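You operate a simulated robot arm through the tools that you are given. There is no shell and no other tool. Be economical: measure what you need, move in short steps, check, and stop when the job is done.

You are at the controls of a simulated robot arm. One attempt, no reset.

## Task
Finish both signs: press the air out and peel the backings off.
Fine: use the felt block on the flower and the leaf decal and put it back; lay the backings on the table.

It is judged by the outcome, as a careful person would: the job done as asked, and still so three seconds after it is handed in. It fails if anything else is knocked over, pushed out of place, dropped, spilled or broken.

## Robot
A 6-joint arm with a two-finger parallel gripper, fixed in place. Base frame: the origin is at the foot of the arm, x ahead of it, y to its left, z up; the work surface is at about z = 0.77. Units: m, rad, N and s.
With the tool pointing down near the work surface it reaches from about 0.32 to 0.7 m from the base axis. Its first joint turns from -2.897 to 2.897 rad. Payload 4.1 kg.
The tool frame sits at the grasp point between the pads (the TCP): z along the fingers, y along the line on which they close. The tips reach 0.023 m beyond it. The gripper opens to 0.094 m. The fingers are 0.038 m wide and 0.01 m thick; the gripper's body (0.054 by 0.096 m) begins 0.039 m behind the TCP.
Orientation is that of the tool frame in the base frame, as [roll, pitch, yaw] about the fixed x, y, z axes, in that order (R = Rz(yaw) Ry(pitch) Rx(roll)). With the fingers straight down and closing along the base's y, the tool's x points along the base's -x, its y along +y and its z along -z.

## Interface
- The arm moves only by the tool jog_arm. Its argument "rows" is a list of rows, each a list of 7 numbers: the opening in per cent of the stroke, from 0 (shut) to 100 (fully open), then the shift along the tool's x, y, z in cm, then the turn, a rotation vector about the tool's x, y, z in rad. In form: [[grip, x, y, z, wx, wy, wz], ...]. A call has 1 to 10 rows; each row is the pose to reach, as a shift and turn from the pose commanded when the call began, along the tool's axes at that moment. A row lasts 0.2 s, in which the tool goes at most 0.05 m and 0.15 rad; a call with a longer step from one row to the next is refused whole, and so is a gripper value outside its range. A pose out of reach is approached as far as the arm can. The call stops where the force on the tool passes 40 N (or 10 N more than at its start, if that is more) or the arm is blocked; 0.2 s more then pass. The fingers move at their own pace (about 0.045 m/s each) and stop on an object; they squeeze with about 23 N. The grip force told is the motor's: it shows also when the fingers shut on nothing. Time passes only in rows, and 0.2 s behind the last, so rows that repeat a pose let the fingers close. The reply holds the time, the measured pose of the TCP, the force on the tool along the base axes, the opening and the grip force, in the units named above and with some noise.
- Cameras (640 x 400 px; columns grow to the right, rows downward): "scene" is fixed at [0.3988, -0.4991, 1.5827]; the picture's right is [0.96, -0.28, 0.00], its down [-0.19, -0.65, -0.73] and it looks along [0.20, 0.70, -0.68] (base axes); focal length 331 px, centre (320, 200). "wrist" rides on the gripper at [-0.039, 0, -0.044] in the tool frame; the picture's right is [0.00, -1.00, 0.00], its down [0.97, 0.00, -0.24] and it looks along [0.24, 0.00, 0.97] (tool axes); focal length 218 px, centre (320, 200). There is no depth. A picture from a camera that has moved, and an enlarged one, comes with that camera's place and axes in the base frame and with its lens.
- grab_frame(camera): a new picture of that camera. It takes no simulated time.
- lift_body(by): slides the trunk up (or, below 0, down) by that many m; the arm rides with it, the base frame stays. It gives what a move gives, with no picture.
- zoom(camera, box): a new picture of the part [left, top, right, bottom] of that camera's present view, enlarged. It takes no simulated time.
- close_job(): hands the job in; it is judged then, once.

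Work in short steps. Places have to be worked out from the pictures, the camera data and where the tool is seen: move nearer, look again, correct. Check each grasp and each placing, and mend what went wrong. You have 120 turns and 76 pictures in all, those below and enlarged ones among them. Open the gripper and draw the arm clear of the work before you hand the job in, unless the task says otherwise; then end with one line.

The tools are called by a JSON object that holds its "fn" and its "kwargs". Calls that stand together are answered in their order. jog_arm: Moves the arm, as the interface text tells. Its arguments: {"type":"object","properties":{"rows":{"type":"array","items":{"type":"array","items":{"type":"number"}}}},"required":["rows"]} The other tools are called the same way: lift_body (by) slides the trunk up or down; grab_frame (camera) takes a picture; zoom (camera, box) takes an enlarged picture of a part of a camera's view; close_job () hands the job in.

At the start:

```text
clock: 0.0
position: [0.3117, 0.2698, 1.1466]
tcp_rot: [3.14, 0.001, 3.141]
force: [-0.6, 0.2, -0.1]
finger_gap: 0.0941
gripper_force: 0.0
trunk travel left (down, up): [-0.5, 0.09]
```

scene: 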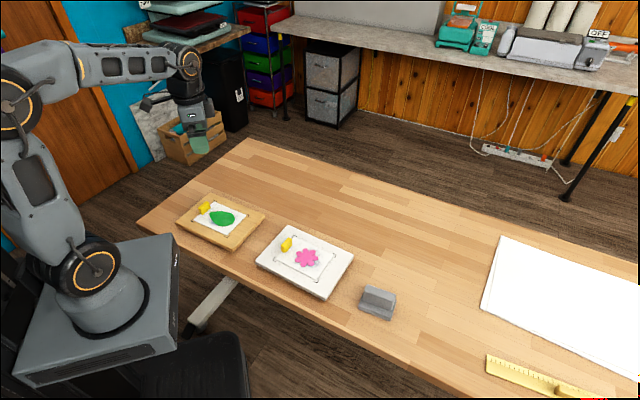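
wrist: 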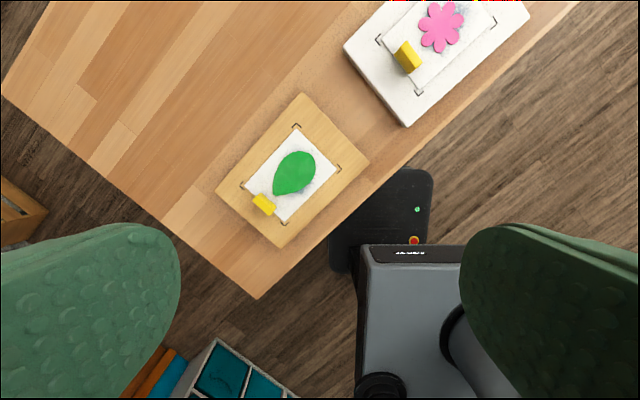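

I'll look closely at the signs and the block first.

{"fn": "zoom", "kwargs": {"camera": "scene", "box": [170, 180, 410, 330]}}

{"fn": "zoom", "kwargs": {"camera": "wrist", "box": [200, 0, 540, 260]}}

```text
2.67 times, centred on (290, 255) of scene
camera zoom: at [0.3988, -0.4991, 1.5827], right [0.96, -0.28, 0.0], down [-0.19, -0.65, -0.73], along [0.2, 0.7, -0.68], focal length 882 px, centre (400, 53)
```

zoom: 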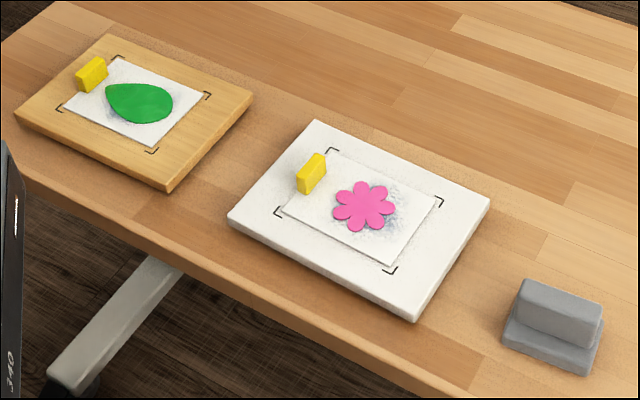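

```text
1.54 times, centred on (370, 130) of wrist
camera zoom: at [0.3527, 0.2684, 1.1896], right [0.0, -1.0, 0.0], down [-0.97, 0.0, 0.24], along [-0.24, 0.0, -0.97], focal length 336 px, centre (243, 308)
```

zoom: 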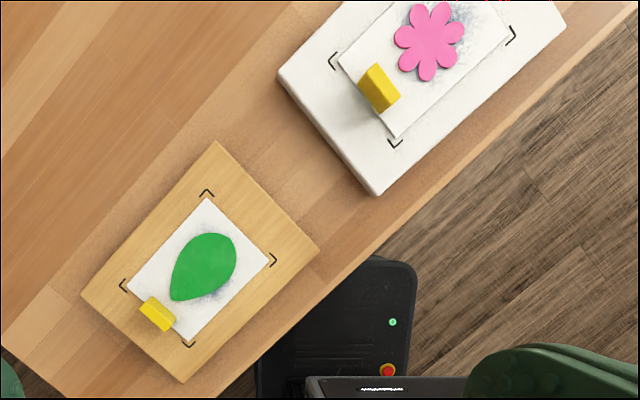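

The tabs sit at the far-left end of both sheets, and the block is near (0.67, -0.10). I'm moving above the block for a closer look.

{"fn": "jog_arm", "kwargs": {"rows": [[100, -3, -3.2, 1, 0, 0, 0.055], [100, -6, -6.4, 2, 0, 0, 0.11], [100, -9, -9.6, 3, 0, 0, 0.165], [100, -12, -12.8, 4, 0, 0, 0.22], [100, -15, -16, 5, 0, 0, 0.275], [100, -18, -19.2, 6, 0, 0, 0.33], [100, -21, -22.4, 7, 0, 0, 0.385], [100, -24, -25.6, 8, 0, 0, 0.44], [100, -27, -28.8, 9, 0, 0, 0.495], [100, -30, -32, 10, 0, 0, 0.55]]}}

{"fn": "grab_frame", "kwargs": {"camera": "wrist"}}

```text
clock: 2.2
position: [0.6122, -0.0536, 1.0467]
tcp_rot: [3.141, 0.001, 2.589]
force: [0.2, -0.7, 1.3]
finger_gap: 0.0939
gripper_force: 0.1
trunk travel left (down, up): [-0.5, 0.09]
```

```text
71 pictures are left
camera wrist: at [0.6484, -0.0747, 1.0906], right [-0.52, -0.85, 0.0], down [-0.83, 0.51, 0.24], along [-0.2, 0.13, -0.97], focal length 218 px, centre (320, 200)
```

wrist: 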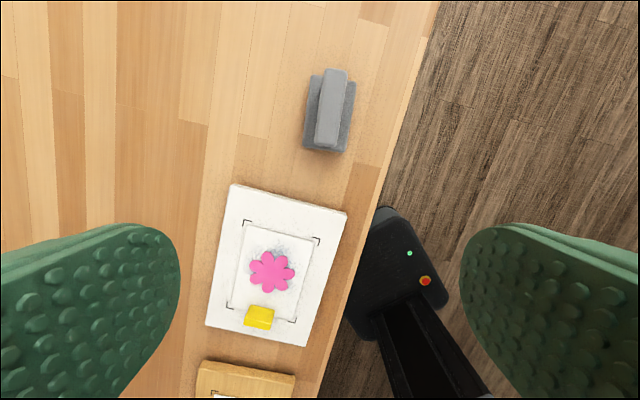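

The block centre is at about (0.678, -0.104) with its ridge near -40°. I'll line up over it and go lower.

{"fn": "jog_arm", "kwargs": {"rows": [[100, -2.7, -0.25, 3.5, 0, 0, 0.04], [100, -5.4, -0.5, 7, 0, 0, 0.09], [100, -8.2, -0.8, 11, 0, 0, 0.136], [100, -8.2, -0.8, 11, 0, 0, 0.136]]}}

{"fn": "grab_frame", "kwargs": {"camera": "wrist"}}

{"fn": "zoom", "kwargs": {"camera": "scene", "box": [290, 200, 450, 330]}}

```text
clock: 3.2
position: [0.6788, -0.102, 0.9363]
tcp_rot: [3.141, 0.0, 2.455]
force: [0.1, -0.3, 0.0]
finger_gap: 0.0939
gripper_force: 0.0
trunk travel left (down, up): [-0.5, 0.09]
```

```text
70 pictures are left
camera wrist: at [0.7119, -0.1276, 0.9803], right [-0.63, -0.77, 0.0], down [-0.75, 0.62, 0.24], along [-0.19, 0.15, -0.97], focal length 218 px, centre (320, 200)
```

wrist: 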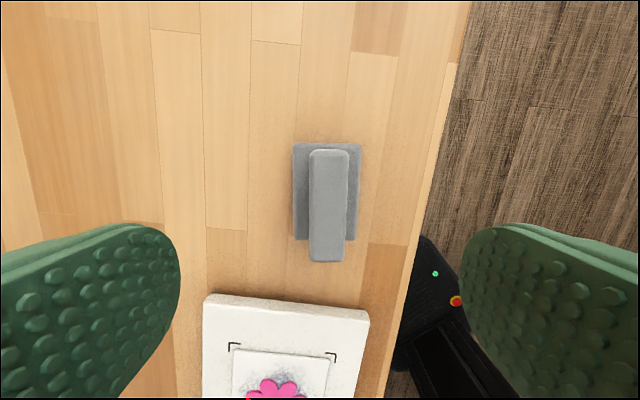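

```text
3.08 times, centred on (370, 265) of scene
camera zoom: at [0.3988, -0.4991, 1.5827], right [0.96, -0.28, 0.0], down [-0.19, -0.65, -0.73], along [0.2, 0.7, -0.68], focal length 1017 px, centre (166, 0)
```

zoom: 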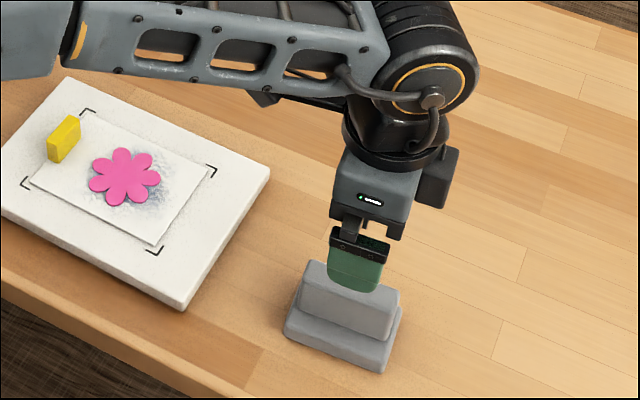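

Ridge is aligned; small correction of (+0.3, -0.5) cm in tool x/y and going down around the ridge.

{"fn": "jog_arm", "kwargs": {"rows": [[100, 0.3, -0.5, 3.5, 0, 0, 0], [100, 0.3, -0.5, 7, 0, 0, 0], [100, 0.3, -0.5, 10.3, 0, 0, 0], [100, 0.3, -0.5, 10.3, 0, 0, 0]]}}

{"fn": "zoom", "kwargs": {"camera": "scene", "box": [330, 250, 430, 330]}}

{"fn": "grab_frame", "kwargs": {"camera": "wrist"}}

```text
clock: 4.2
position: [0.6737, -0.1026, 0.8312]
tcp_rot: [-3.141, 0.0, 2.456]
force: [-0.5, -0.6, 0.5]
finger_gap: 0.0941
gripper_force: 0.1
trunk travel left (down, up): [-0.5, 0.09]
```

```text
5.00 times, centred on (380, 290) of scene
camera zoom: at [0.3988, -0.4991, 1.5827], right [0.96, -0.28, 0.0], down [-0.19, -0.65, -0.73], along [0.2, 0.7, -0.68], focal length 1653 px, centre (20, -250)
```

zoom: 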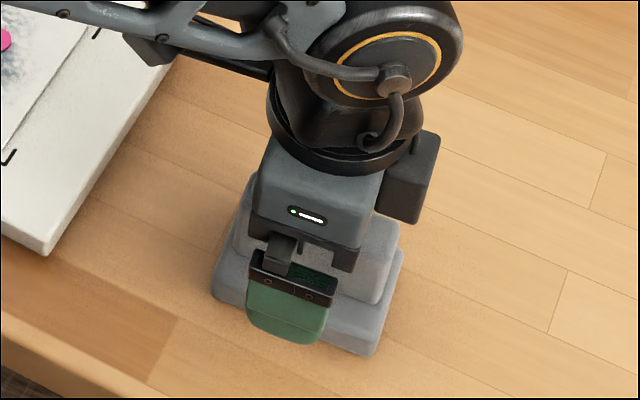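

```text
67 pictures are left
camera wrist: at [0.7049, -0.128, 0.8754], right [-0.63, -0.77, 0.0], down [-0.75, 0.62, 0.24], along [-0.19, 0.15, -0.97], focal length 218 px, centre (320, 200)
```

wrist: 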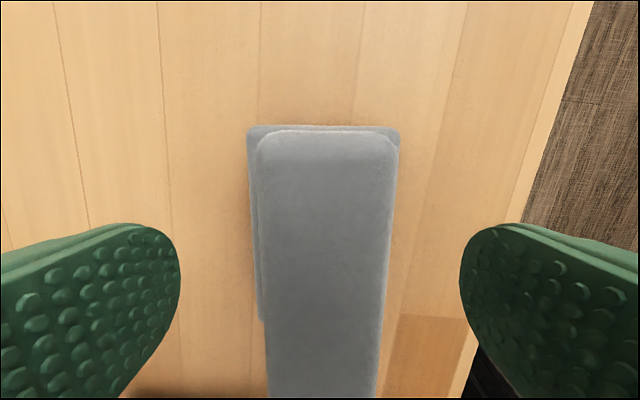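

Ridge top is at about 0.83 and the flange top about 0.79. I'll go down 9 mm and close.

{"fn": "jog_arm", "kwargs": {"rows": [[100, 0, 0, 0.9, 0, 0, 0], [0, 0, 0, 0.9, 0, 0, 0], [0, 0, 0, 0.9, 0, 0, 0], [0, 0, 0, 0.9, 0, 0, 0], [0, 0, 0, 0.9, 0, 0, 0], [0, 0, 0, 0.9, 0, 0, 0], [0, 0, 0, 0.9, 0, 0, 0]]}}

```text
clock: 5.8
position: [0.6733, -0.1042, 0.8235]
tcp_rot: [-3.141, 0.001, 2.456]
force: [0.8, 0.4, 0.9]
finger_gap: 0.0256
gripper_force: 22.8
trunk travel left (down, up): [-0.5, 0.09]
```

The block is gripped (gap 2.56 cm); its home is TCP (0.673, -0.104, 0.8225), yaw 2.456. Lifting and turning it crosswise on the way to the flower.

{"fn": "jog_arm", "kwargs": {"rows": [[0, 0, 0, -2, 0, 0, 0], [0, 0, 0, -5, 0, 0, 0], [0, 0, 0, -8, 0, 0, 0], [0, 0, 0, -10, 0, 0, -0.14], [0, 1, 1, -10, 0, 0, -0.28], [0, 2, 1, -10, 0, 0, -0.42], [0, 3, 1, -10, 0, 0, -0.56], [0, 4, 1, -10, 0, 0, -0.7]]}}

{"fn": "grab_frame", "kwargs": {"camera": "scene"}}

```text
clock: 7.6
position: [0.6487, -0.0694, 0.9232]
tcp_rot: [3.141, 0.0, -3.125]
force: [0.9, 0.1, -1.0]
finger_gap: 0.0259
gripper_force: 22.9
trunk travel left (down, up): [-0.5, 0.09]
```

```text
66 pictures are left
```

scene: 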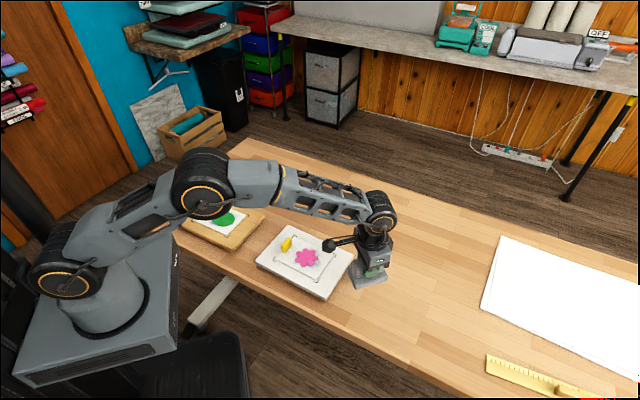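

Block is held. Now moving over the flower, finishing the turn to the sheet's axis.

{"fn": "jog_arm", "kwargs": {"rows": [[0, 1.9, 2.5, 0, 0, 0, -0.13], [0, 3.9, 5, 0, 0, 0, -0.26], [0, 5.8, 7.4, 0, 0, 0, -0.39], [0, 7.8, 9.9, 0, 0, 0, -0.52], [0, 9.7, 12.3, 0, 0, 0, -0.65], [0, 11.7, 14.8, 0, 0, 0, -0.76], [0, 11.7, 14.8, 0, 0, 0, -0.76]]}}

{"fn": "grab_frame", "kwargs": {"camera": "wrist"}}

{"fn": "zoom", "kwargs": {"camera": "scene", "box": [240, 190, 380, 310]}}

```text
clock: 9.2
position: [0.5279, 0.0761, 0.9222]
tcp_rot: [3.141, -0.001, -2.368]
force: [0.1, 0.8, -1.0]
finger_gap: 0.0259
gripper_force: 22.9
trunk travel left (down, up): [-0.5, 0.09]
```

```text
65 pictures are left
camera wrist: at [0.5573, 0.1029, 0.9662], right [0.7, -0.71, 0.0], down [-0.69, -0.68, 0.24], along [-0.17, -0.17, -0.97], focal length 218 px, centre (320, 200)
```

wrist: 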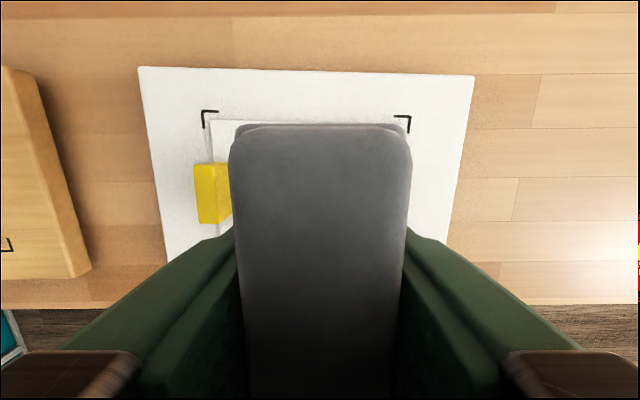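

```text
3.33 times, centred on (310, 250) of scene
camera zoom: at [0.3988, -0.4991, 1.5827], right [0.96, -0.28, 0.0], down [-0.19, -0.65, -0.73], along [0.2, 0.7, -0.68], focal length 1102 px, centre (353, 33)
```

zoom: 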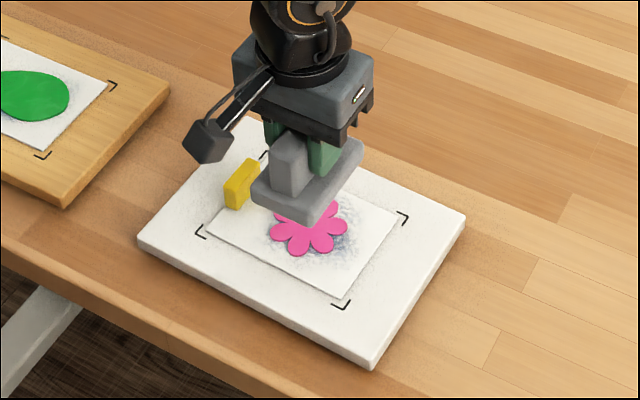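

Well aligned, with the tab at about 6.5–7 cm on the +L side. Descending to about 1.5 cm above the sheet and checking clearance.

{"fn": "jog_arm", "kwargs": {"rows": [[0, 0, 0, 2, 0, 0, 0], [0, 0, 0, 4, 0, 0, 0], [0, 0, 0, 5.6, 0, 0, 0], [0, 0, 0, 5.6, 0, 0, 0]]}}

{"fn": "zoom", "kwargs": {"camera": "scene", "box": [250, 215, 360, 300]}}

{"fn": "grab_frame", "kwargs": {"camera": "wrist"}}

```text
clock: 10.2
position: [0.5279, 0.0768, 0.867]
tcp_rot: [3.141, 0.001, -2.369]
force: [0.1, 0.4, -0.7]
finger_gap: 0.0259
gripper_force: 23.1
trunk travel left (down, up): [-0.5, 0.09]
```

```text
4.71 times, centred on (305, 258) of scene
camera zoom: at [0.3988, -0.4991, 1.5827], right [0.96, -0.28, 0.0], down [-0.19, -0.65, -0.73], along [0.2, 0.7, -0.68], focal length 1556 px, centre (391, -71)
```

zoom: 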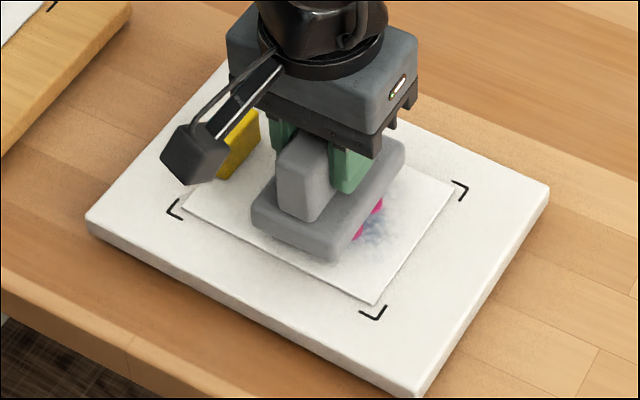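

```text
62 pictures are left
camera wrist: at [0.5572, 0.1029, 0.91], right [0.7, -0.72, 0.0], down [-0.69, -0.68, 0.24], along [-0.17, -0.17, -0.97], focal length 218 px, centre (320, 200)
```

wrist: 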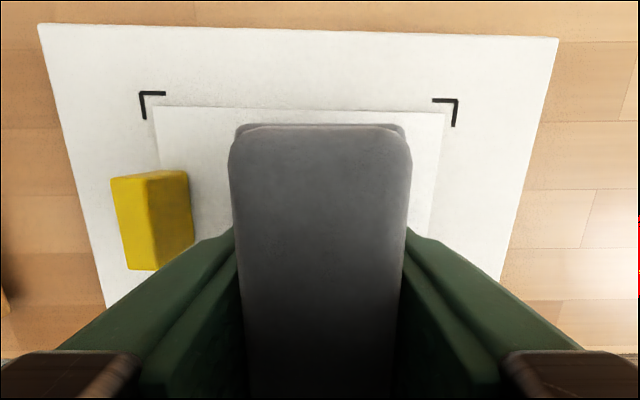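

There's about 2 cm to the tab. I'll move 1.2 cm toward it and descend gently to contact.

{"fn": "jog_arm", "kwargs": {"rows": [[0, 0, 1.2, 0, 0, 0, 0], [0, 0, 1.2, 0.5, 0, 0, 0], [0, 0, 1.2, 0.9, 0, 0, 0], [0, 0, 1.2, 1.1, 0, 0, 0], [0, 0, 1.2, 1.3, 0, 0, 0], [0, 0, 1.2, 1.4, 0, 0, 0]]}}

```text
clock: 11.6
position: [0.5211, 0.0853, 0.8521]
tcp_rot: [3.14, 0.0, -2.368]
force: [-1.0, 0.4, -1.9]
finger_gap: 0.0255
gripper_force: 22.8
trunk travel left (down, up): [-0.5, 0.09]
```

No contact yet; continuing in 1 mm steps.

{"fn": "jog_arm", "kwargs": {"rows": [[0, 0, 0, 0.1, 0, 0, 0], [0, 0, 0, 0.2, 0, 0, 0], [0, 0, 0, 0.3, 0, 0, 0]]}}

```text
clock: 12.4
position: [0.5201, 0.084, 0.852]
tcp_rot: [-3.139, 0.0, -2.369]
force: [-0.2, 1.0, 9.4]
finger_gap: 0.0256
gripper_force: 22.5
trunk travel left (down, up): [-0.5, 0.09]
```

Contact at about 0.852 (9 N). Adding about 2 mm for roughly 15 N and sweeping slowly along the sheet away from the tab.

{"fn": "jog_arm", "kwargs": {"rows": [[0, 0, 0, 0.2, 0, 0, 0], [0, 0, -0.6, 0.2, 0, 0, 0], [0, 0, -1.2, 0.2, 0, 0, 0], [0, 0, -1.8, 0.2, 0, 0, 0], [0, 0, -2.4, 0.2, 0, 0, 0], [0, 0, -3.0, 0.2, 0, 0, 0], [0, 0, -3.6, 0.2, 0, 0, 0], [0, 0, -4.2, 0.2, 0, 0, 0], [0, 0, -4.8, 0.2, 0, 0, 0]]}}

{"fn": "zoom", "kwargs": {"camera": "scene", "box": [250, 215, 360, 300]}}

```text
clock: 14.4
position: [0.5512, 0.0528, 0.8507]
tcp_rot: [-3.139, 0.002, -2.366]
force: [-8.1, 8.9, 26.4]
finger_gap: 0.0258
gripper_force: 22.4
trunk travel left (down, up): [-0.5, 0.09]
```

```text
4.71 times, centred on (305, 258) of scene
camera zoom: at [0.3988, -0.4991, 1.5827], right [0.96, -0.28, 0.0], down [-0.19, -0.65, -0.73], along [0.2, 0.7, -0.68], focal length 1556 px, centre (391, -71)
```

zoom: 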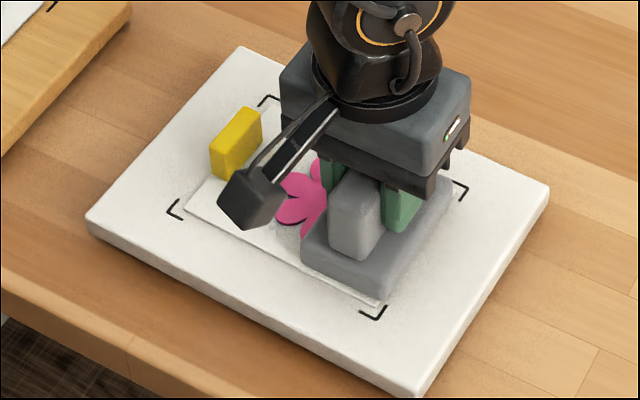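

Pressure was about 26 N, the board stayed put, and the passed area looks clear of bubbles. Lifting up to look.

{"fn": "jog_arm", "kwargs": {"rows": [[0, 0, -0.2, -2, 0, 0, 0], [0, -3, -3, -6, 0, 0, 0], [0, -6, -6, -8, 0, 0, 0], [0, -6, -6, -8, 0, 0, 0]]}}

{"fn": "zoom", "kwargs": {"camera": "scene", "box": [250, 215, 360, 300]}}

```text
refused: row 2 steps farther than a row can; nothing moved
```

```text
4.71 times, centred on (305, 258) of scene
camera zoom: at [0.3988, -0.4991, 1.5827], right [0.96, -0.28, 0.0], down [-0.19, -0.65, -0.73], along [0.2, 0.7, -0.68], focal length 1556 px, centre (391, -71)
```

zoom: 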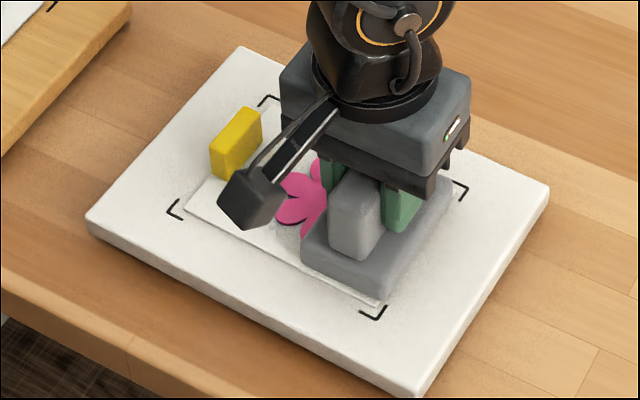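

The step was too long, so I'm retrying the lift with smaller rows.

{"fn": "jog_arm", "kwargs": {"rows": [[0, 0, 0, -2, 0, 0, 0], [0, -2, -2, -5, 0, 0, 0], [0, -4, -4, -8, 0, 0, 0], [0, -5, -6, -9, 0, 0, 0], [0, -5, -7, -9, 0, 0, 0]]}}

{"fn": "zoom", "kwargs": {"camera": "scene", "box": [250, 215, 360, 300]}}

```text
clock: 15.6
position: [0.6403, 0.0332, 0.9398]
tcp_rot: [3.141, 0.0, -2.369]
force: [0.0, -0.1, -1.2]
finger_gap: 0.0257
gripper_force: 23.1
trunk travel left (down, up): [-0.5, 0.09]
```

```text
4.71 times, centred on (305, 258) of scene
camera zoom: at [0.3988, -0.4991, 1.5827], right [0.96, -0.28, 0.0], down [-0.19, -0.65, -0.73], along [0.2, 0.7, -0.68], focal length 1556 px, centre (391, -71)
```

zoom: 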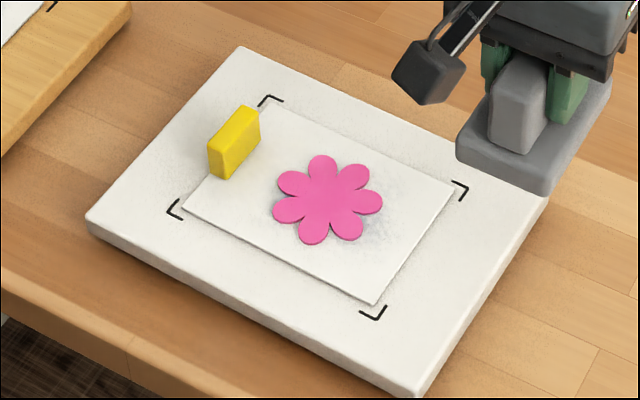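

Some mottling may remain right of the flower; zooming in.

{"fn": "zoom", "kwargs": {"camera": "scene", "box": [280, 235, 336, 270]}}

```text
11.43 times, centred on (308, 252) of scene
camera zoom: at [0.3988, -0.4991, 1.5827], right [0.96, -0.28, 0.0], down [-0.19, -0.65, -0.73], along [0.2, 0.7, -0.68], focal length 3778 px, centre (457, -400)
```

zoom: 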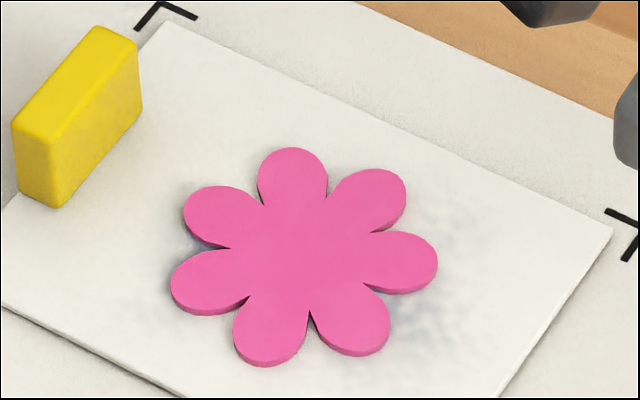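

Faint bubbles remain to the right of the flower. Going back for a second pass with the same pressure, back and forth.

{"fn": "jog_arm", "kwargs": {"rows": [[0, 2, 4, 2, 0, 0, 0], [0, 4, 8, 4, 0, 0, 0], [0, 5, 11, 6.5, 0, 0, 0], [0, 5, 11.6, 8, 0, 0, 0], [0, 5, 11.6, 8.7, 0, 0, 0], [0, 5, 11.6, 9.1, 0, 0, 0]]}}

{"fn": "jog_arm", "kwargs": {"rows": [[0, 0, -0.6, 0, 0, 0, 0], [0, 0, -1.2, 0, 0, 0, 0], [0, 0, -1.8, 0, 0, 0, 0], [0, 0, -2.4, 0, 0, 0, 0], [0, 0, -3.0, 0, 0, 0, 0], [0, 0, -3.6, 0, 0, 0, 0], [0, 0, -4.2, 0, 0, 0, 0], [0, 0, -4.8, 0, 0, 0, 0], [0, 0, -5.4, 0, 0, 0, 0], [0, 0, -5.6, 0, 0, 0, 0]]}}

{"fn": "jog_arm", "kwargs": {"rows": [[0, 0, 0.6, 0, 0, 0, 0], [0, 0, 1.2, 0, 0, 0, 0], [0, 0, 1.8, 0, 0, 0, 0], [0, 0, 2.4, 0, 0, 0, 0], [0, 0, 3.0, 0, 0, 0, 0], [0, 0, 2.4, 0, 0, 0, 0], [0, 0, 1.6, 0, 0, 0, 0], [0, 0, 0.8, 0, 0, 0, 0], [0, 0, 0, 0, 0, 0, 0]]}}

{"fn": "jog_arm", "kwargs": {"rows": [[0, 0, 0, -2, 0, 0, 0], [0, -2, -2, -5, 0, 0, 0], [0, -4, -4, -8, 0, 0, 0], [0, -5, -6, -9, 0, 0, 0], [0, -5, -6, -9, 0, 0, 0]]}}

{"fn": "zoom", "kwargs": {"camera": "scene", "box": [280, 235, 336, 270]}}

```text
clock: 17.0
position: [0.5238, 0.0819, 0.8515]
tcp_rot: [-3.141, 0.003, -2.369]
force: [-2.0, -0.2, 17.7]
finger_gap: 0.0259
gripper_force: 22.8
trunk travel left (down, up): [-0.5, 0.09]
```

```text
clock: 19.2
position: [0.5589, 0.0437, 0.8484]
tcp_rot: [-3.139, 0.001, -2.369]
force: [-7.2, 8.6, 23.3]
finger_gap: 0.0254
gripper_force: 22.8
trunk travel left (down, up): [-0.5, 0.09]
```

```text
clock: 21.2
position: [0.5589, 0.0427, 0.847]
tcp_rot: [-3.14, 0.001, -2.369]
force: [-3.9, 2.9, 13.6]
finger_gap: 0.0259
gripper_force: 22.3
trunk travel left (down, up): [-0.5, 0.09]
```

```text
clock: 22.4
position: [0.6363, 0.0358, 0.9358]
tcp_rot: [3.142, -0.001, -2.369]
force: [-0.8, -0.6, -0.2]
finger_gap: 0.0256
gripper_force: 23.0
trunk travel left (down, up): [-0.5, 0.09]
```

```text
11.43 times, centred on (308, 252) of scene
camera zoom: at [0.3988, -0.4991, 1.5827], right [0.96, -0.28, 0.0], down [-0.19, -0.65, -0.73], along [0.2, 0.7, -0.68], focal length 3778 px, centre (457, -400)
```

zoom: 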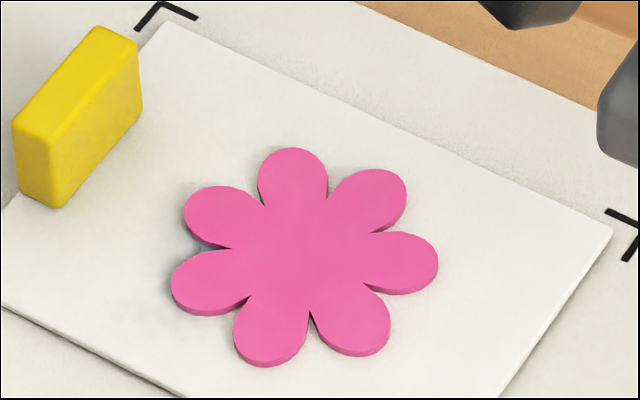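

Right side is now clean; a trace is left at the tab-side petals. One more short pass on that side, staying clear of the tab.

{"fn": "jog_arm", "kwargs": {"rows": [[0, 2, 3.5, 2, 0, 0, 0], [0, 4, 7, 4, 0, 0, 0], [0, 4.9, 9.4, 6.5, 0, 0, 0], [0, 4.9, 9.4, 8, 0, 0, 0], [0, 4.9, 9.4, 8.6, 0, 0, 0], [0, 4.9, 9.4, 9.0, 0, 0, 0]]}}

{"fn": "jog_arm", "kwargs": {"rows": [[0, 0, 0.5, 0, 0, 0, 0], [0, 0, 1.0, 0, 0, 0, 0], [0, 0, 1.5, 0, 0, 0, 0], [0, 0, 2.0, 0, 0, 0, 0], [0, 0, 2.4, 0, 0, 0, 0], [0, 0, 2.4, 0, 0, 0, 0], [0, 0, 1.8, 0, 0, 0, 0], [0, 0, 1.2, 0, 0, 0, 0], [0, 0, 0.6, 0, 0, 0, 0], [0, 0, 0, 0, 0, 0, 0]]}}

{"fn": "jog_arm", "kwargs": {"rows": [[0, 0, 0.6, 0, 0, 0, 0], [0, 0, 1.2, 0, 0, 0, 0], [0, 0, 1.8, 0, 0, 0, 0], [0, 0, 2.4, 0, 0, 0, 0], [0, 0, 1.6, 0, 0, 0, 0], [0, 0, 0.8, 0, 0, 0, 0], [0, 0, 0, 0, 0, 0, 0], [0, 0, -0.8, 0, 0, 0, 0], [0, 0, -1.6, 0, 0, 0, 0]]}}

{"fn": "jog_arm", "kwargs": {"rows": [[0, 0, 0, -2, 0, 0, 0], [0, -2, -2, -5, 0, 0, 0], [0, -4, -4, -8, 0, 0, 0], [0, -5, -6, -9, 0, 0, 0], [0, -5, -6, -9, 0, 0, 0]]}}

{"fn": "zoom", "kwargs": {"camera": "scene", "box": [280, 235, 336, 270]}}

```text
clock: 23.8
position: [0.5372, 0.0677, 0.8473]
tcp_rot: [3.141, 0.001, -2.369]
force: [0.0, -1.5, 3.8]
finger_gap: 0.026
gripper_force: 23.1
trunk travel left (down, up): [-0.5, 0.09]
```

```text
clock: 26.0
position: [0.5359, 0.069, 0.8484]
tcp_rot: [3.141, -0.001, -2.366]
force: [-6.9, 5.0, 15.8]
finger_gap: 0.0258
gripper_force: 22.4
trunk travel left (down, up): [-0.5, 0.09]
```

```text
clock: 28.0
position: [0.5489, 0.0557, 0.8489]
tcp_rot: [-3.141, 0.001, -2.367]
force: [-1.7, 2.6, 4.7]
finger_gap: 0.0258
gripper_force: 23.0
trunk travel left (down, up): [-0.5, 0.09]
```

```text
clock: 29.2
position: [0.626, 0.046, 0.9361]
tcp_rot: [3.141, 0.001, -2.368]
force: [-0.9, -0.3, -1.8]
finger_gap: 0.026
gripper_force: 22.7
trunk travel left (down, up): [-0.5, 0.09]
```

```text
11.43 times, centred on (308, 252) of scene
camera zoom: at [0.3988, -0.4991, 1.5827], right [0.96, -0.28, 0.0], down [-0.19, -0.65, -0.73], along [0.2, 0.7, -0.68], focal length 3778 px, centre (457, -400)
```

zoom: 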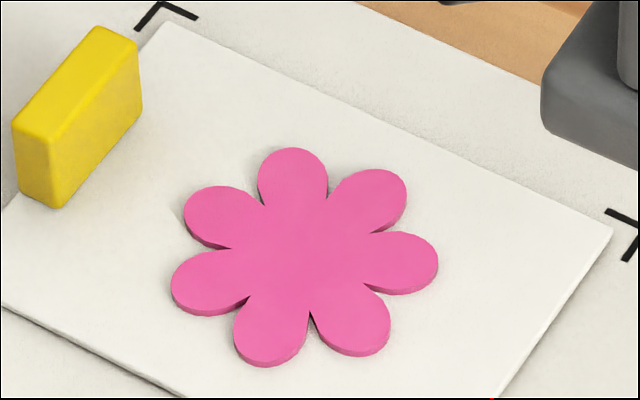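

The flower sheet is now clean. Moving on to hover over the leaf at about (0.299, 0.322).

{"fn": "jog_arm", "kwargs": {"rows": [[0, 0.4, 4.3, 0, 0, 0, 0], [0, 0.8, 8.6, 0, 0, 0, 0], [0, 1.2, 12.9, 0, 0, 0, 0], [0, 1.6, 17.2, 0, 0, 0, 0], [0, 2, 21.5, 0, 0, 0, 0], [0, 2.4, 25.8, 0, 0, 0, 0], [0, 2.8, 30.1, 0, 0, 0, 0], [0, 3.2, 34.4, 0, 0, 0, 0], [0, 3.7, 38.5, 0, 0, 0, 0], [0, 4.1, 42.5, 0, 0, 0, 0]]}}

{"fn": "grab_frame", "kwargs": {"camera": "wrist"}}

{"fn": "zoom", "kwargs": {"camera": "scene", "box": [165, 180, 285, 255]}}

```text
clock: 31.4
position: [0.2984, 0.326, 0.9362]
tcp_rot: [-3.141, 0.0, -2.368]
force: [1.0, -0.4, -1.0]
finger_gap: 0.0258
gripper_force: 23.3
trunk travel left (down, up): [-0.5, 0.09]
```

```text
55 pictures are left
camera wrist: at [0.3279, 0.3518, 0.9801], right [0.7, -0.72, 0.0], down [-0.7, -0.68, 0.24], along [-0.17, -0.17, -0.97], focal length 218 px, centre (320, 200)
```

wrist: 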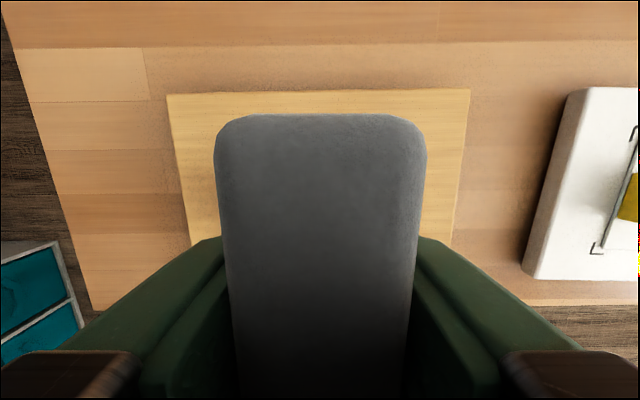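

```text
5.33 times, centred on (225, 218) of scene
camera zoom: at [0.3988, -0.4991, 1.5827], right [0.96, -0.28, 0.0], down [-0.19, -0.65, -0.73], along [0.2, 0.7, -0.68], focal length 1763 px, centre (827, 107)
```

zoom: 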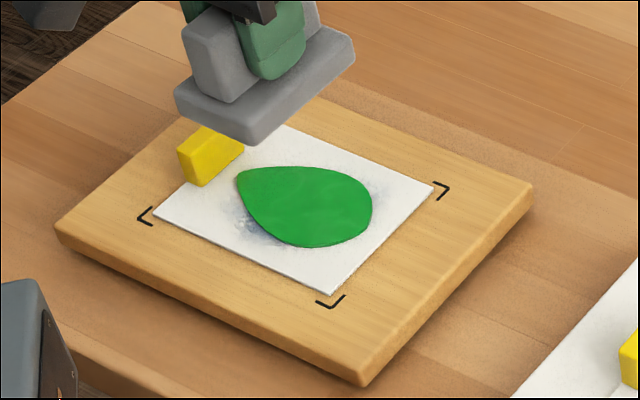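

The block appears slightly pitched in the grip compared with before; checking that in close-up.

{"fn": "zoom", "kwargs": {"camera": "scene", "box": [185, 165, 245, 210]}}

```text
8.89 times, centred on (215, 188) of scene
camera zoom: at [0.3988, -0.4991, 1.5827], right [0.96, -0.28, 0.0], down [-0.19, -0.65, -0.73], along [0.2, 0.7, -0.68], focal length 2938 px, centre (1253, 311)
```

zoom: 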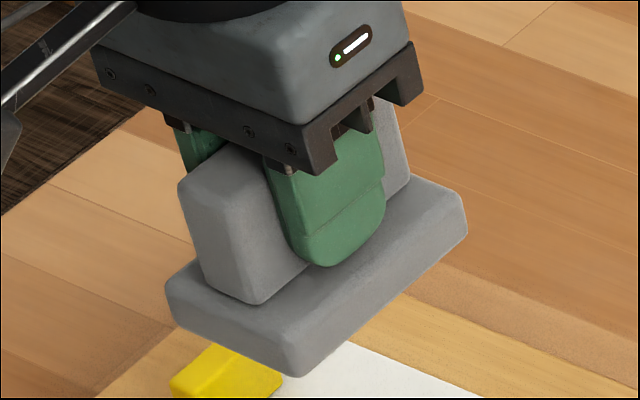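

The robot-side end of the block sits low by several degrees. I'll tilt the tool by 0.1 rad to level it, then descend close above the leaf sheet.

{"fn": "jog_arm", "kwargs": {"rows": [[0, 0, -0.5, 2, 0, 0.05, 0], [0, 0, -0.5, 4, 0, 0.1, 0], [0, 0, -0.5, 6, 0, 0.1, 0], [0, 0, -0.5, 6, 0, 0.1, 0]]}}

{"fn": "zoom", "kwargs": {"camera": "scene", "box": [170, 170, 270, 245]}}

{"fn": "grab_frame", "kwargs": {"camera": "wrist"}}

```text
clock: 32.4
position: [0.3025, 0.3212, 0.8751]
tcp_rot: [3.14, -0.098, -2.367]
force: [-0.2, 0.4, -1.2]
finger_gap: 0.0261
gripper_force: 23.0
trunk travel left (down, up): [-0.5, 0.09]
```

```text
5.33 times, centred on (220, 208) of scene
camera zoom: at [0.3988, -0.4991, 1.5827], right [0.96, -0.28, 0.0], down [-0.19, -0.65, -0.73], along [0.2, 0.7, -0.68], focal length 1763 px, centre (853, 160)
```

zoom: 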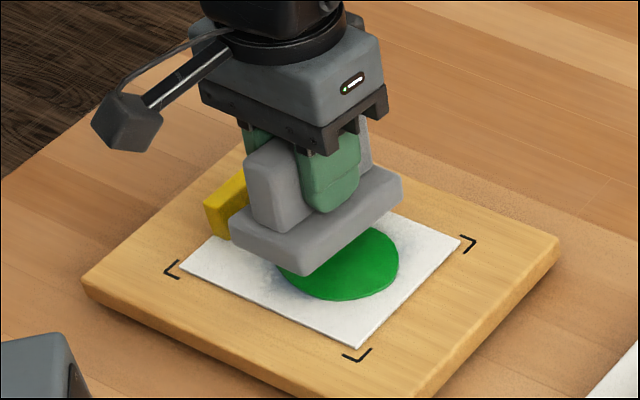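

```text
51 pictures are left
camera wrist: at [0.3352, 0.3509, 0.916], right [0.7, -0.72, 0.0], down [-0.67, -0.66, 0.34], along [-0.24, -0.23, -0.94], focal length 218 px, centre (320, 200)
```

wrist: 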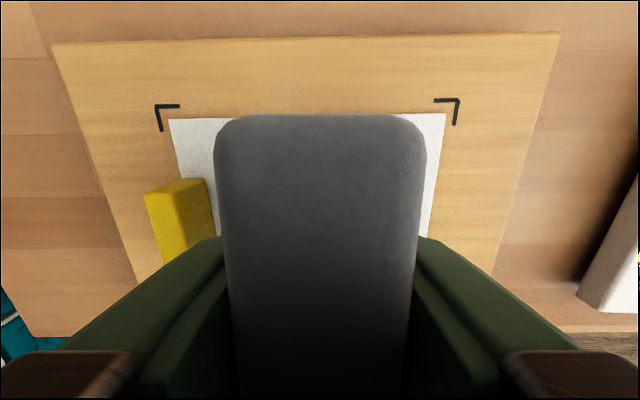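

Gap to the tab is about 3.5 cm, so up to +2.5 cm is safe. Descending to contact in small steps.

{"fn": "jog_arm", "kwargs": {"rows": [[0, -0.05, 0, 0.8, 0, 0, 0], [0, -0.1, 0, 1.4, 0, 0, 0], [0, -0.18, 0, 1.8, 0, 0, 0], [0, -0.2, 0, 2.0, 0, 0, 0], [0, -0.22, 0, 2.2, 0, 0, 0]]}}

```text
clock: 33.6
position: [0.3031, 0.3204, 0.8545]
tcp_rot: [-3.141, -0.099, -2.369]
force: [-0.2, -0.4, -1.2]
finger_gap: 0.0256
gripper_force: 22.4
trunk travel left (down, up): [-0.5, 0.09]
```

Still free; continuing down.

{"fn": "jog_arm", "kwargs": {"rows": [[0, -0.02, 0, 0.2, 0, 0, 0], [0, -0.04, 0, 0.4, 0, 0, 0], [0, -0.06, 0, 0.6, 0, 0, 0], [0, -0.08, 0, 0.8, 0, 0, 0]]}}

```text
clock: 34.6
position: [0.3029, 0.3214, 0.848]
tcp_rot: [3.141, -0.099, -2.369]
force: [-4.1, -2.0, 21.9]
finger_gap: 0.0259
gripper_force: 23.0
trunk travel left (down, up): [-0.5, 0.09]
```

Contact at 22 N. Sweeping toward the tab first, then back across the leaf.

{"fn": "jog_arm", "kwargs": {"rows": [[0, 0, 0.6, 0, 0, 0, 0], [0, 0, 1.2, 0, 0, 0, 0], [0, 0, 1.8, 0, 0, 0, 0], [0, 0, 2.3, 0, 0, 0, 0], [0, 0, 2.6, 0, 0, 0, 0], [0, 0, 2.6, 0, 0, 0, 0], [0, 0, 1.9, 0, 0, 0, 0], [0, 0, 1.2, 0, 0, 0, 0], [0, 0, 0.5, 0, 0, 0, 0], [0, 0, -0.2, 0, 0, 0, 0]]}}

{"fn": "jog_arm", "kwargs": {"rows": [[0, 0, -0.6, 0, 0, 0, 0], [0, 0, -1.2, 0, 0, 0, 0], [0, 0, -1.8, 0, 0, 0, 0], [0, 0, -2.4, 0, 0, 0, 0], [0, 0, -3.0, 0, 0, 0, 0], [0, 0, -3.6, 0, 0, 0, 0], [0, 0, -4.2, 0, 0, 0, 0], [0, 0, -3.6, 0, 0, 0, 0], [0, 0, -3.0, 0, 0, 0, 0], [0, 0, -2.4, 0, 0, 0, 0]]}}

{"fn": "jog_arm", "kwargs": {"rows": [[0, 0, 0.7, 0, 0, 0, 0], [0, 0, 1.4, 0, 0, 0, 0], [0, 0, 2.1, 0, 0, 0, 0], [0, 0, 2.8, 0, 0, 0, 0], [0, 0, 3.5, 0, 0, 0, 0], [0, 0, 4.2, 0, 0, 0, 0], [0, 0, 4.8, 0, 0, 0, 0], [0, 0, 4.8, 0, 0, 0, 0]]}}

```text
clock: 36.8
position: [0.3041, 0.3212, 0.8475]
tcp_rot: [-3.141, -0.098, -2.367]
force: [-4.5, 5.7, 15.0]
finger_gap: 0.0259
gripper_force: 23.4
trunk travel left (down, up): [-0.5, 0.09]
```

```text
clock: 39.0
position: [0.3215, 0.3033, 0.8471]
tcp_rot: [3.141, -0.102, -2.369]
force: [-1.1, -0.6, 1.4]
finger_gap: 0.0257
gripper_force: 23.3
trunk travel left (down, up): [-0.5, 0.09]
```

```text
clock: 40.8
position: [0.2861, 0.3369, 0.8476]
tcp_rot: [-3.141, -0.101, -2.368]
force: [-0.2, -0.6, -1.1]
finger_gap: 0.0259
gripper_force: 23.7
trunk travel left (down, up): [-0.5, 0.09]
```

Force has faded as the surface settled. Lifting off to inspect.

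{"fn": "jog_arm", "kwargs": {"rows": [[0, 0, -0.4, -2, 0, 0, 0], [0, -2, -1, -5, 0, 0, 0], [0, -4, -3, -8, 0, 0, 0], [0, -6, -6, -9, 0, 0, 0], [0, -8, -9, -9, 0, 0, 0]]}}

{"fn": "zoom", "kwargs": {"camera": "scene", "box": [190, 190, 254, 240]}}

```text
clock: 42.0
position: [0.4179, 0.334, 0.9287]
tcp_rot: [-3.141, -0.101, -2.368]
force: [0.4, -0.5, -1.1]
finger_gap: 0.0258
gripper_force: 22.2
trunk travel left (down, up): [-0.5, 0.09]
```

```text
8.00 times, centred on (222, 215) of scene
camera zoom: at [0.3988, -0.4991, 1.5827], right [0.96, -0.28, 0.0], down [-0.19, -0.65, -0.73], along [0.2, 0.7, -0.68], focal length 2644 px, centre (1104, 80)
```

zoom: 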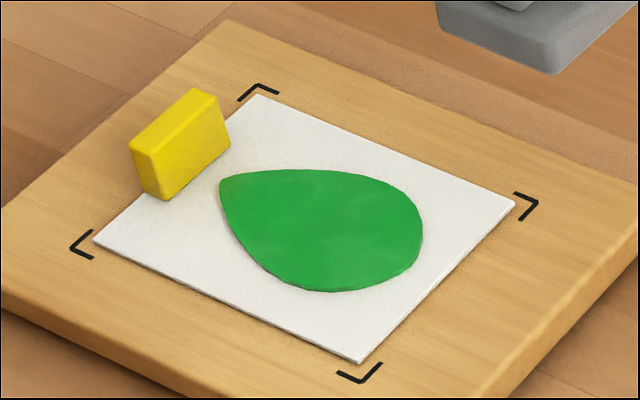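

The sheet is clean, with a slightly darker patch at the leaf tip. I'll do one more firm pass over the tip half to be sure.

{"fn": "jog_arm", "kwargs": {"rows": [[0, 2, 3, 0, 0, 0, 0], [0, 4, 6, 1, 0, 0, 0], [0, 6, 7, 4, 0, 0, 0], [0, 7.5, 7.5, 7, 0, 0, 0], [0, 7.9, 7.5, 8.5, 0, 0, 0], [0, 7.9, 7.5, 9.3, 0, 0, 0], [0, 7.9, 7.5, 9.5, 0, 0, 0]]}}

{"fn": "jog_arm", "kwargs": {"rows": [[0, 0, 0.6, 0, 0, 0, 0], [0, 0, 1.2, 0, 0, 0, 0], [0, 0, 1.7, 0, 0, 0, 0], [0, 0, 1.7, 0, 0, 0, 0], [0, 0, 1.0, 0, 0, 0, 0], [0, 0, 0.3, 0, 0, 0, 0], [0, 0, -0.5, 0, 0, 0, 0], [0, 0, -1.3, 0, 0, 0, 0], [0, 0, -2.0, 0, 0, 0, 0], [0, 0, -2.7, 0, 0, 0, 0]]}}

{"fn": "jog_arm", "kwargs": {"rows": [[0, 0, -0.4, -2, 0, 0, 0], [0, -2, -1, -5, 0, 0, 0], [0, -4, -3, -8, 0, 0, 0], [0, -6, -5, -9, 0, 0, 0], [0, -8, -7, -9, 0, 0, 0]]}}

{"fn": "zoom", "kwargs": {"camera": "scene", "box": [190, 190, 254, 240]}}

{"fn": "zoom", "kwargs": {"camera": "scene", "box": [220, 160, 330, 250]}}

```text
clock: 43.6
position: [0.2982, 0.3269, 0.8454]
tcp_rot: [-3.141, -0.095, -2.369]
force: [-0.9, -3.0, 22.6]
finger_gap: 0.0259
gripper_force: 22.9
trunk travel left (down, up): [-0.5, 0.09]
```

```text
clock: 44.4
position: [0.2902, 0.3388, 0.8445]
tcp_rot: [3.141, -0.093, -2.363]
force: [1.1, -3.9, 19.0]
finger_gap: 0.0261
gripper_force: 23.4
trunk travel left (down, up): [-0.5, 0.09]
stopped in row 3: the force on the tool passed its limit (the readings are from after the stop); the commanded pose is now the measured one
```

```text
clock: 45.6
position: [0.4025, 0.3498, 0.9285]
tcp_rot: [-3.141, -0.098, -2.366]
force: [0.0, 0.1, -1.0]
finger_gap: 0.026
gripper_force: 22.7
trunk travel left (down, up): [-0.5, 0.09]
```

```text
8.00 times, centred on (222, 215) of scene
camera zoom: at [0.3988, -0.4991, 1.5827], right [0.96, -0.28, 0.0], down [-0.19, -0.65, -0.73], along [0.2, 0.7, -0.68], focal length 2644 px, centre (1104, 80)
```

zoom: 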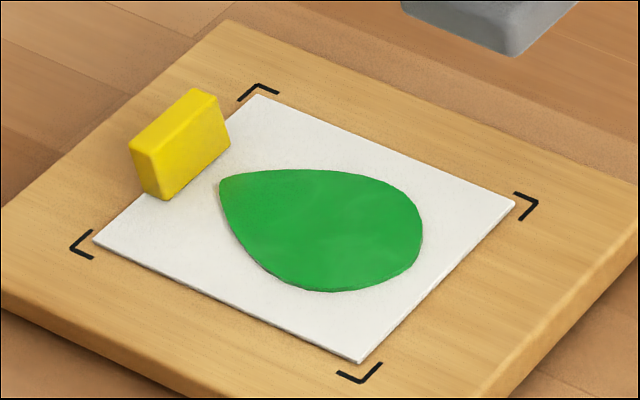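

```text
4.44 times, centred on (275, 205) of scene
camera zoom: at [0.3988, -0.4991, 1.5827], right [0.96, -0.28, 0.0], down [-0.19, -0.65, -0.73], along [0.2, 0.7, -0.68], focal length 1469 px, centre (520, 178)
```

zoom: 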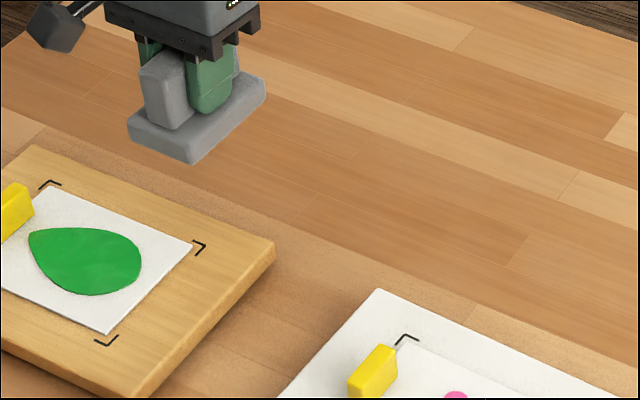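

The leaf sheet is clean and the board unmoved. Now untilting and carrying the block back toward its home spot.

{"fn": "jog_arm", "kwargs": {"rows": [[0, 0, 0, -1, 0, -0.1, 0], [0, 0, 0, -1, 0, -0.1, 0]]}}

{"fn": "jog_arm", "kwargs": {"rows": [[0, 1.06, -4.37, 0, 0, 0, 0.146], [0, 2.12, -8.74, 0, 0, 0, 0.292], [0, 3.18, -13.1, 0, 0, 0, 0.438], [0, 4.24, -17.5, 0, 0, 0, 0.584], [0, 5.3, -21.85, 0, 0, 0, 0.73], [0, 6.36, -26.2, 0, 0, 0, 0.876], [0, 7.42, -30.6, 0, 0, 0, 1.022], [0, 8.48, -35, 0, 0, 0, 1.168], [0, 9.54, -39.3, 0, 0, 0, 1.314], [0, 10.6, -43.7, 0, 0, 0, 1.46]]}}

```text
clock: 46.2
position: [0.4025, 0.3503, 0.938]
tcp_rot: [-3.142, 0.003, -2.367]
force: [0.8, -0.7, -1.1]
finger_gap: 0.0259
gripper_force: 23.3
trunk travel left (down, up): [-0.5, 0.09]
```

```text
clock: 48.4
position: [0.6306, -0.0368, 0.934]
tcp_rot: [3.139, 0.0, 2.455]
force: [0.1, -0.6, -1.2]
finger_gap: 0.0258
gripper_force: 22.9
trunk travel left (down, up): [-0.5, 0.09]
```

Moving over home, leveling the block with the tool tilt, and lowering to just above the table.

{"fn": "jog_arm", "kwargs": {"rows": [[0, -2.5, -0.8, 1, 0, 0, 0], [0, -5, -1.7, 3, 0, 0.05, 0], [0, -7.6, -2.5, 5, 0, 0.1, 0], [0, -7.6, -2.5, 7.5, 0, 0.1, 0], [0, -7.6, -2.5, 9.7, 0, 0.1, 0], [0, -7.6, -2.5, 9.7, 0, 0.1, 0]]}}

{"fn": "zoom", "kwargs": {"camera": "scene", "box": [330, 250, 430, 330]}}

```text
clock: 49.8
position: [0.6746, -0.0993, 0.8363]
tcp_rot: [3.138, -0.1, 2.456]
force: [-0.3, 0.0, -1.2]
finger_gap: 0.0259
gripper_force: 23.7
trunk travel left (down, up): [-0.5, 0.09]
```

```text
5.00 times, centred on (380, 290) of scene
camera zoom: at [0.3988, -0.4991, 1.5827], right [0.96, -0.28, 0.0], down [-0.19, -0.65, -0.73], along [0.2, 0.7, -0.68], focal length 1653 px, centre (20, -250)
```

zoom: 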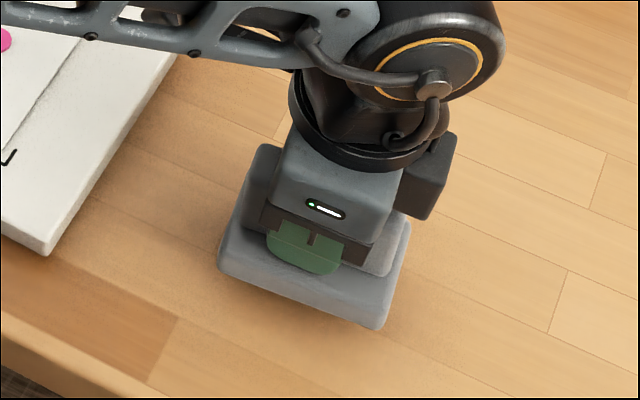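

A correction of about 5 mm toward home, then lowering to contact.

{"fn": "jog_arm", "kwargs": {"rows": [[0, -0.2, -0.47, 0.2, 0, 0, 0], [0, -0.28, -0.47, 0.8, 0, 0, 0], [0, -0.32, -0.47, 1.1, 0, 0, 0], [0, -0.34, -0.47, 1.3, 0, 0, 0]]}}

```text
clock: 50.8
position: [0.6758, -0.1072, 0.8233]
tcp_rot: [3.138, -0.1, 2.456]
force: [-0.2, 0.7, 0.1]
finger_gap: 0.0259
gripper_force: 22.8
trunk travel left (down, up): [-0.5, 0.09]
```

Nudging 3.5 mm back along the ridge axis and lowering further.

{"fn": "jog_arm", "kwargs": {"rows": [[0, 0.35, 0, 0, 0, 0, 0], [0, 0.33, 0, 0.2, 0, 0, 0], [0, 0.31, 0, 0.4, 0, 0, 0]]}}

{"fn": "zoom", "kwargs": {"camera": "scene", "box": [330, 250, 430, 330]}}

```text
clock: 51.6
position: [0.6715, -0.1058, 0.8207]
tcp_rot: [3.138, -0.099, 2.457]
force: [-0.8, -0.1, -0.5]
finger_gap: 0.0258
gripper_force: 23.8
trunk travel left (down, up): [-0.5, 0.09]
```

```text
5.00 times, centred on (380, 290) of scene
camera zoom: at [0.3988, -0.4991, 1.5827], right [0.96, -0.28, 0.0], down [-0.19, -0.65, -0.73], along [0.2, 0.7, -0.68], focal length 1653 px, centre (20, -250)
```

zoom: 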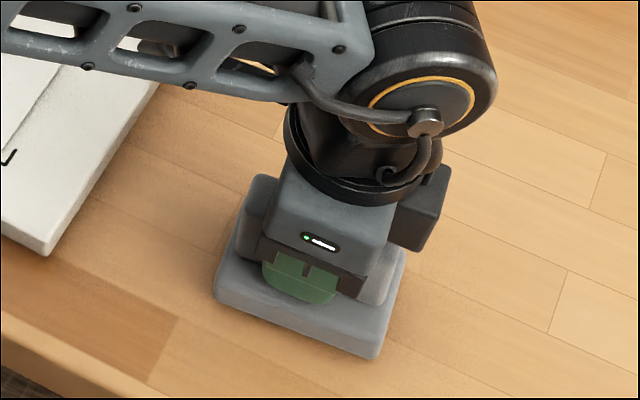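

The block's corners are nearly at their original pixels. Feeling for contact with 1 mm steps.

{"fn": "jog_arm", "kwargs": {"rows": [[0, 0, 0, 0.1, 0, 0, 0], [0, 0, 0, 0.2, 0, 0, 0], [0, 0, 0, 0.3, 0, 0, 0]]}}

```text
clock: 52.4
position: [0.6722, -0.1061, 0.8171]
tcp_rot: [3.138, -0.1, 2.457]
force: [0.0, -0.1, -2.0]
finger_gap: 0.0259
gripper_force: 23.1
trunk travel left (down, up): [-0.5, 0.09]
```

{"fn": "jog_arm", "kwargs": {"rows": [[0, 0, 0, 0.1, 0, 0, 0], [0, 0, 0, 0.2, 0, 0, 0], [0, 0, 0, 0.3, 0, 0, 0], [0, 0, 0, 0.3, 0, 0, 0]]}}

```text
clock: 53.4
position: [0.6719, -0.1055, 0.8165]
tcp_rot: [3.137, -0.095, 2.455]
force: [-0.1, -2.7, 10.0]
finger_gap: 0.026
gripper_force: 22.7
trunk travel left (down, up): [-0.5, 0.09]
```

Firm contact. Relieving the press slightly, opening, and backing out.

{"fn": "jog_arm", "kwargs": {"rows": [[0, 0, 0, -0.2, 0, 0, 0], [30, 0, 0, -0.2, 0, 0, 0], [60, 0, 0, -0.2, 0, 0, 0], [100, 0, 0, -0.2, 0, 0, 0], [100, 0, 0, -0.2, 0, 0, 0], [100, 0, 0, -3, 0, 0, 0], [100, 0, 0, -7, 0, 0, 0], [100, 0, 0, -11, 0, -0.1, 0]]}}

{"fn": "zoom", "kwargs": {"camera": "scene", "box": [330, 250, 430, 330]}}

```text
clock: 55.2
position: [0.6789, -0.1148, 0.9203]
tcp_rot: [3.137, 0.0, 2.457]
force: [0.5, -0.4, -1.0]
finger_gap: 0.0938
gripper_force: 0.0
trunk travel left (down, up): [-0.5, 0.09]
```

```text
5.00 times, centred on (380, 290) of scene
camera zoom: at [0.3988, -0.4991, 1.5827], right [0.96, -0.28, 0.0], down [-0.19, -0.65, -0.73], along [0.2, 0.7, -0.68], focal length 1653 px, centre (20, -250)
```

zoom: 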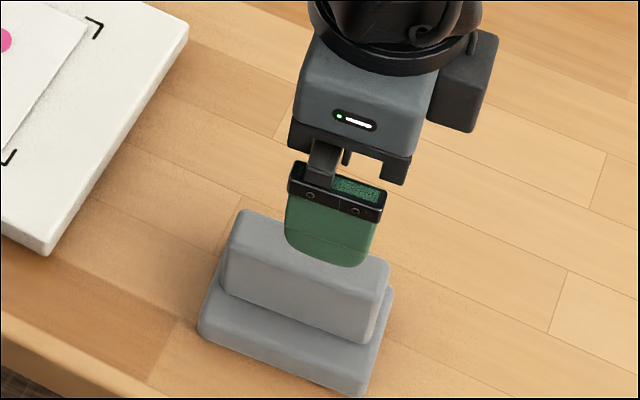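

On opening, the block got dragged about 2 cm toward the table edge. Looking from above before correcting it.

{"fn": "grab_frame", "kwargs": {"camera": "wrist"}}

```text
44 pictures are left
camera wrist: at [0.71, -0.1394, 0.9651], right [-0.63, -0.77, 0.0], down [-0.75, 0.61, 0.24], along [-0.18, 0.15, -0.97], focal length 218 px, centre (320, 200)
```

wrist: 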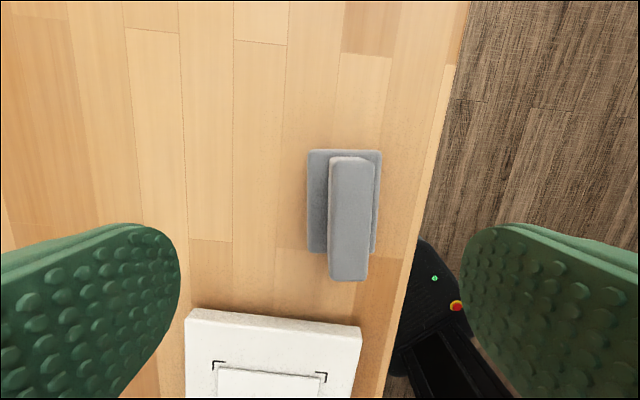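

I'll regrasp slightly higher, with tool vertical, and move it back.

{"fn": "jog_arm", "kwargs": {"rows": [[100, 0.75, -1.87, 2, 0, 0, 0], [100, 0.75, -1.87, 6, 0, 0, 0], [100, 0.75, -1.87, 9.4, 0, 0, 0], [0, 0.75, -1.87, 9.4, 0, 0, 0], [0, 0.75, -1.87, 9.4, 0, 0, 0], [0, 0.75, -1.87, 9.4, 0, 0, 0], [0, 0.75, -1.87, 9.4, 0, 0, 0], [0, 0.75, -1.87, 9.4, 0, 0, 0]]}}

```text
clock: 57.0
position: [0.663, -0.1263, 0.8301]
tcp_rot: [3.138, 0.002, 2.456]
force: [0.3, -0.6, 0.8]
finger_gap: 0.0258
gripper_force: 22.9
trunk travel left (down, up): [-0.5, 0.09]
```

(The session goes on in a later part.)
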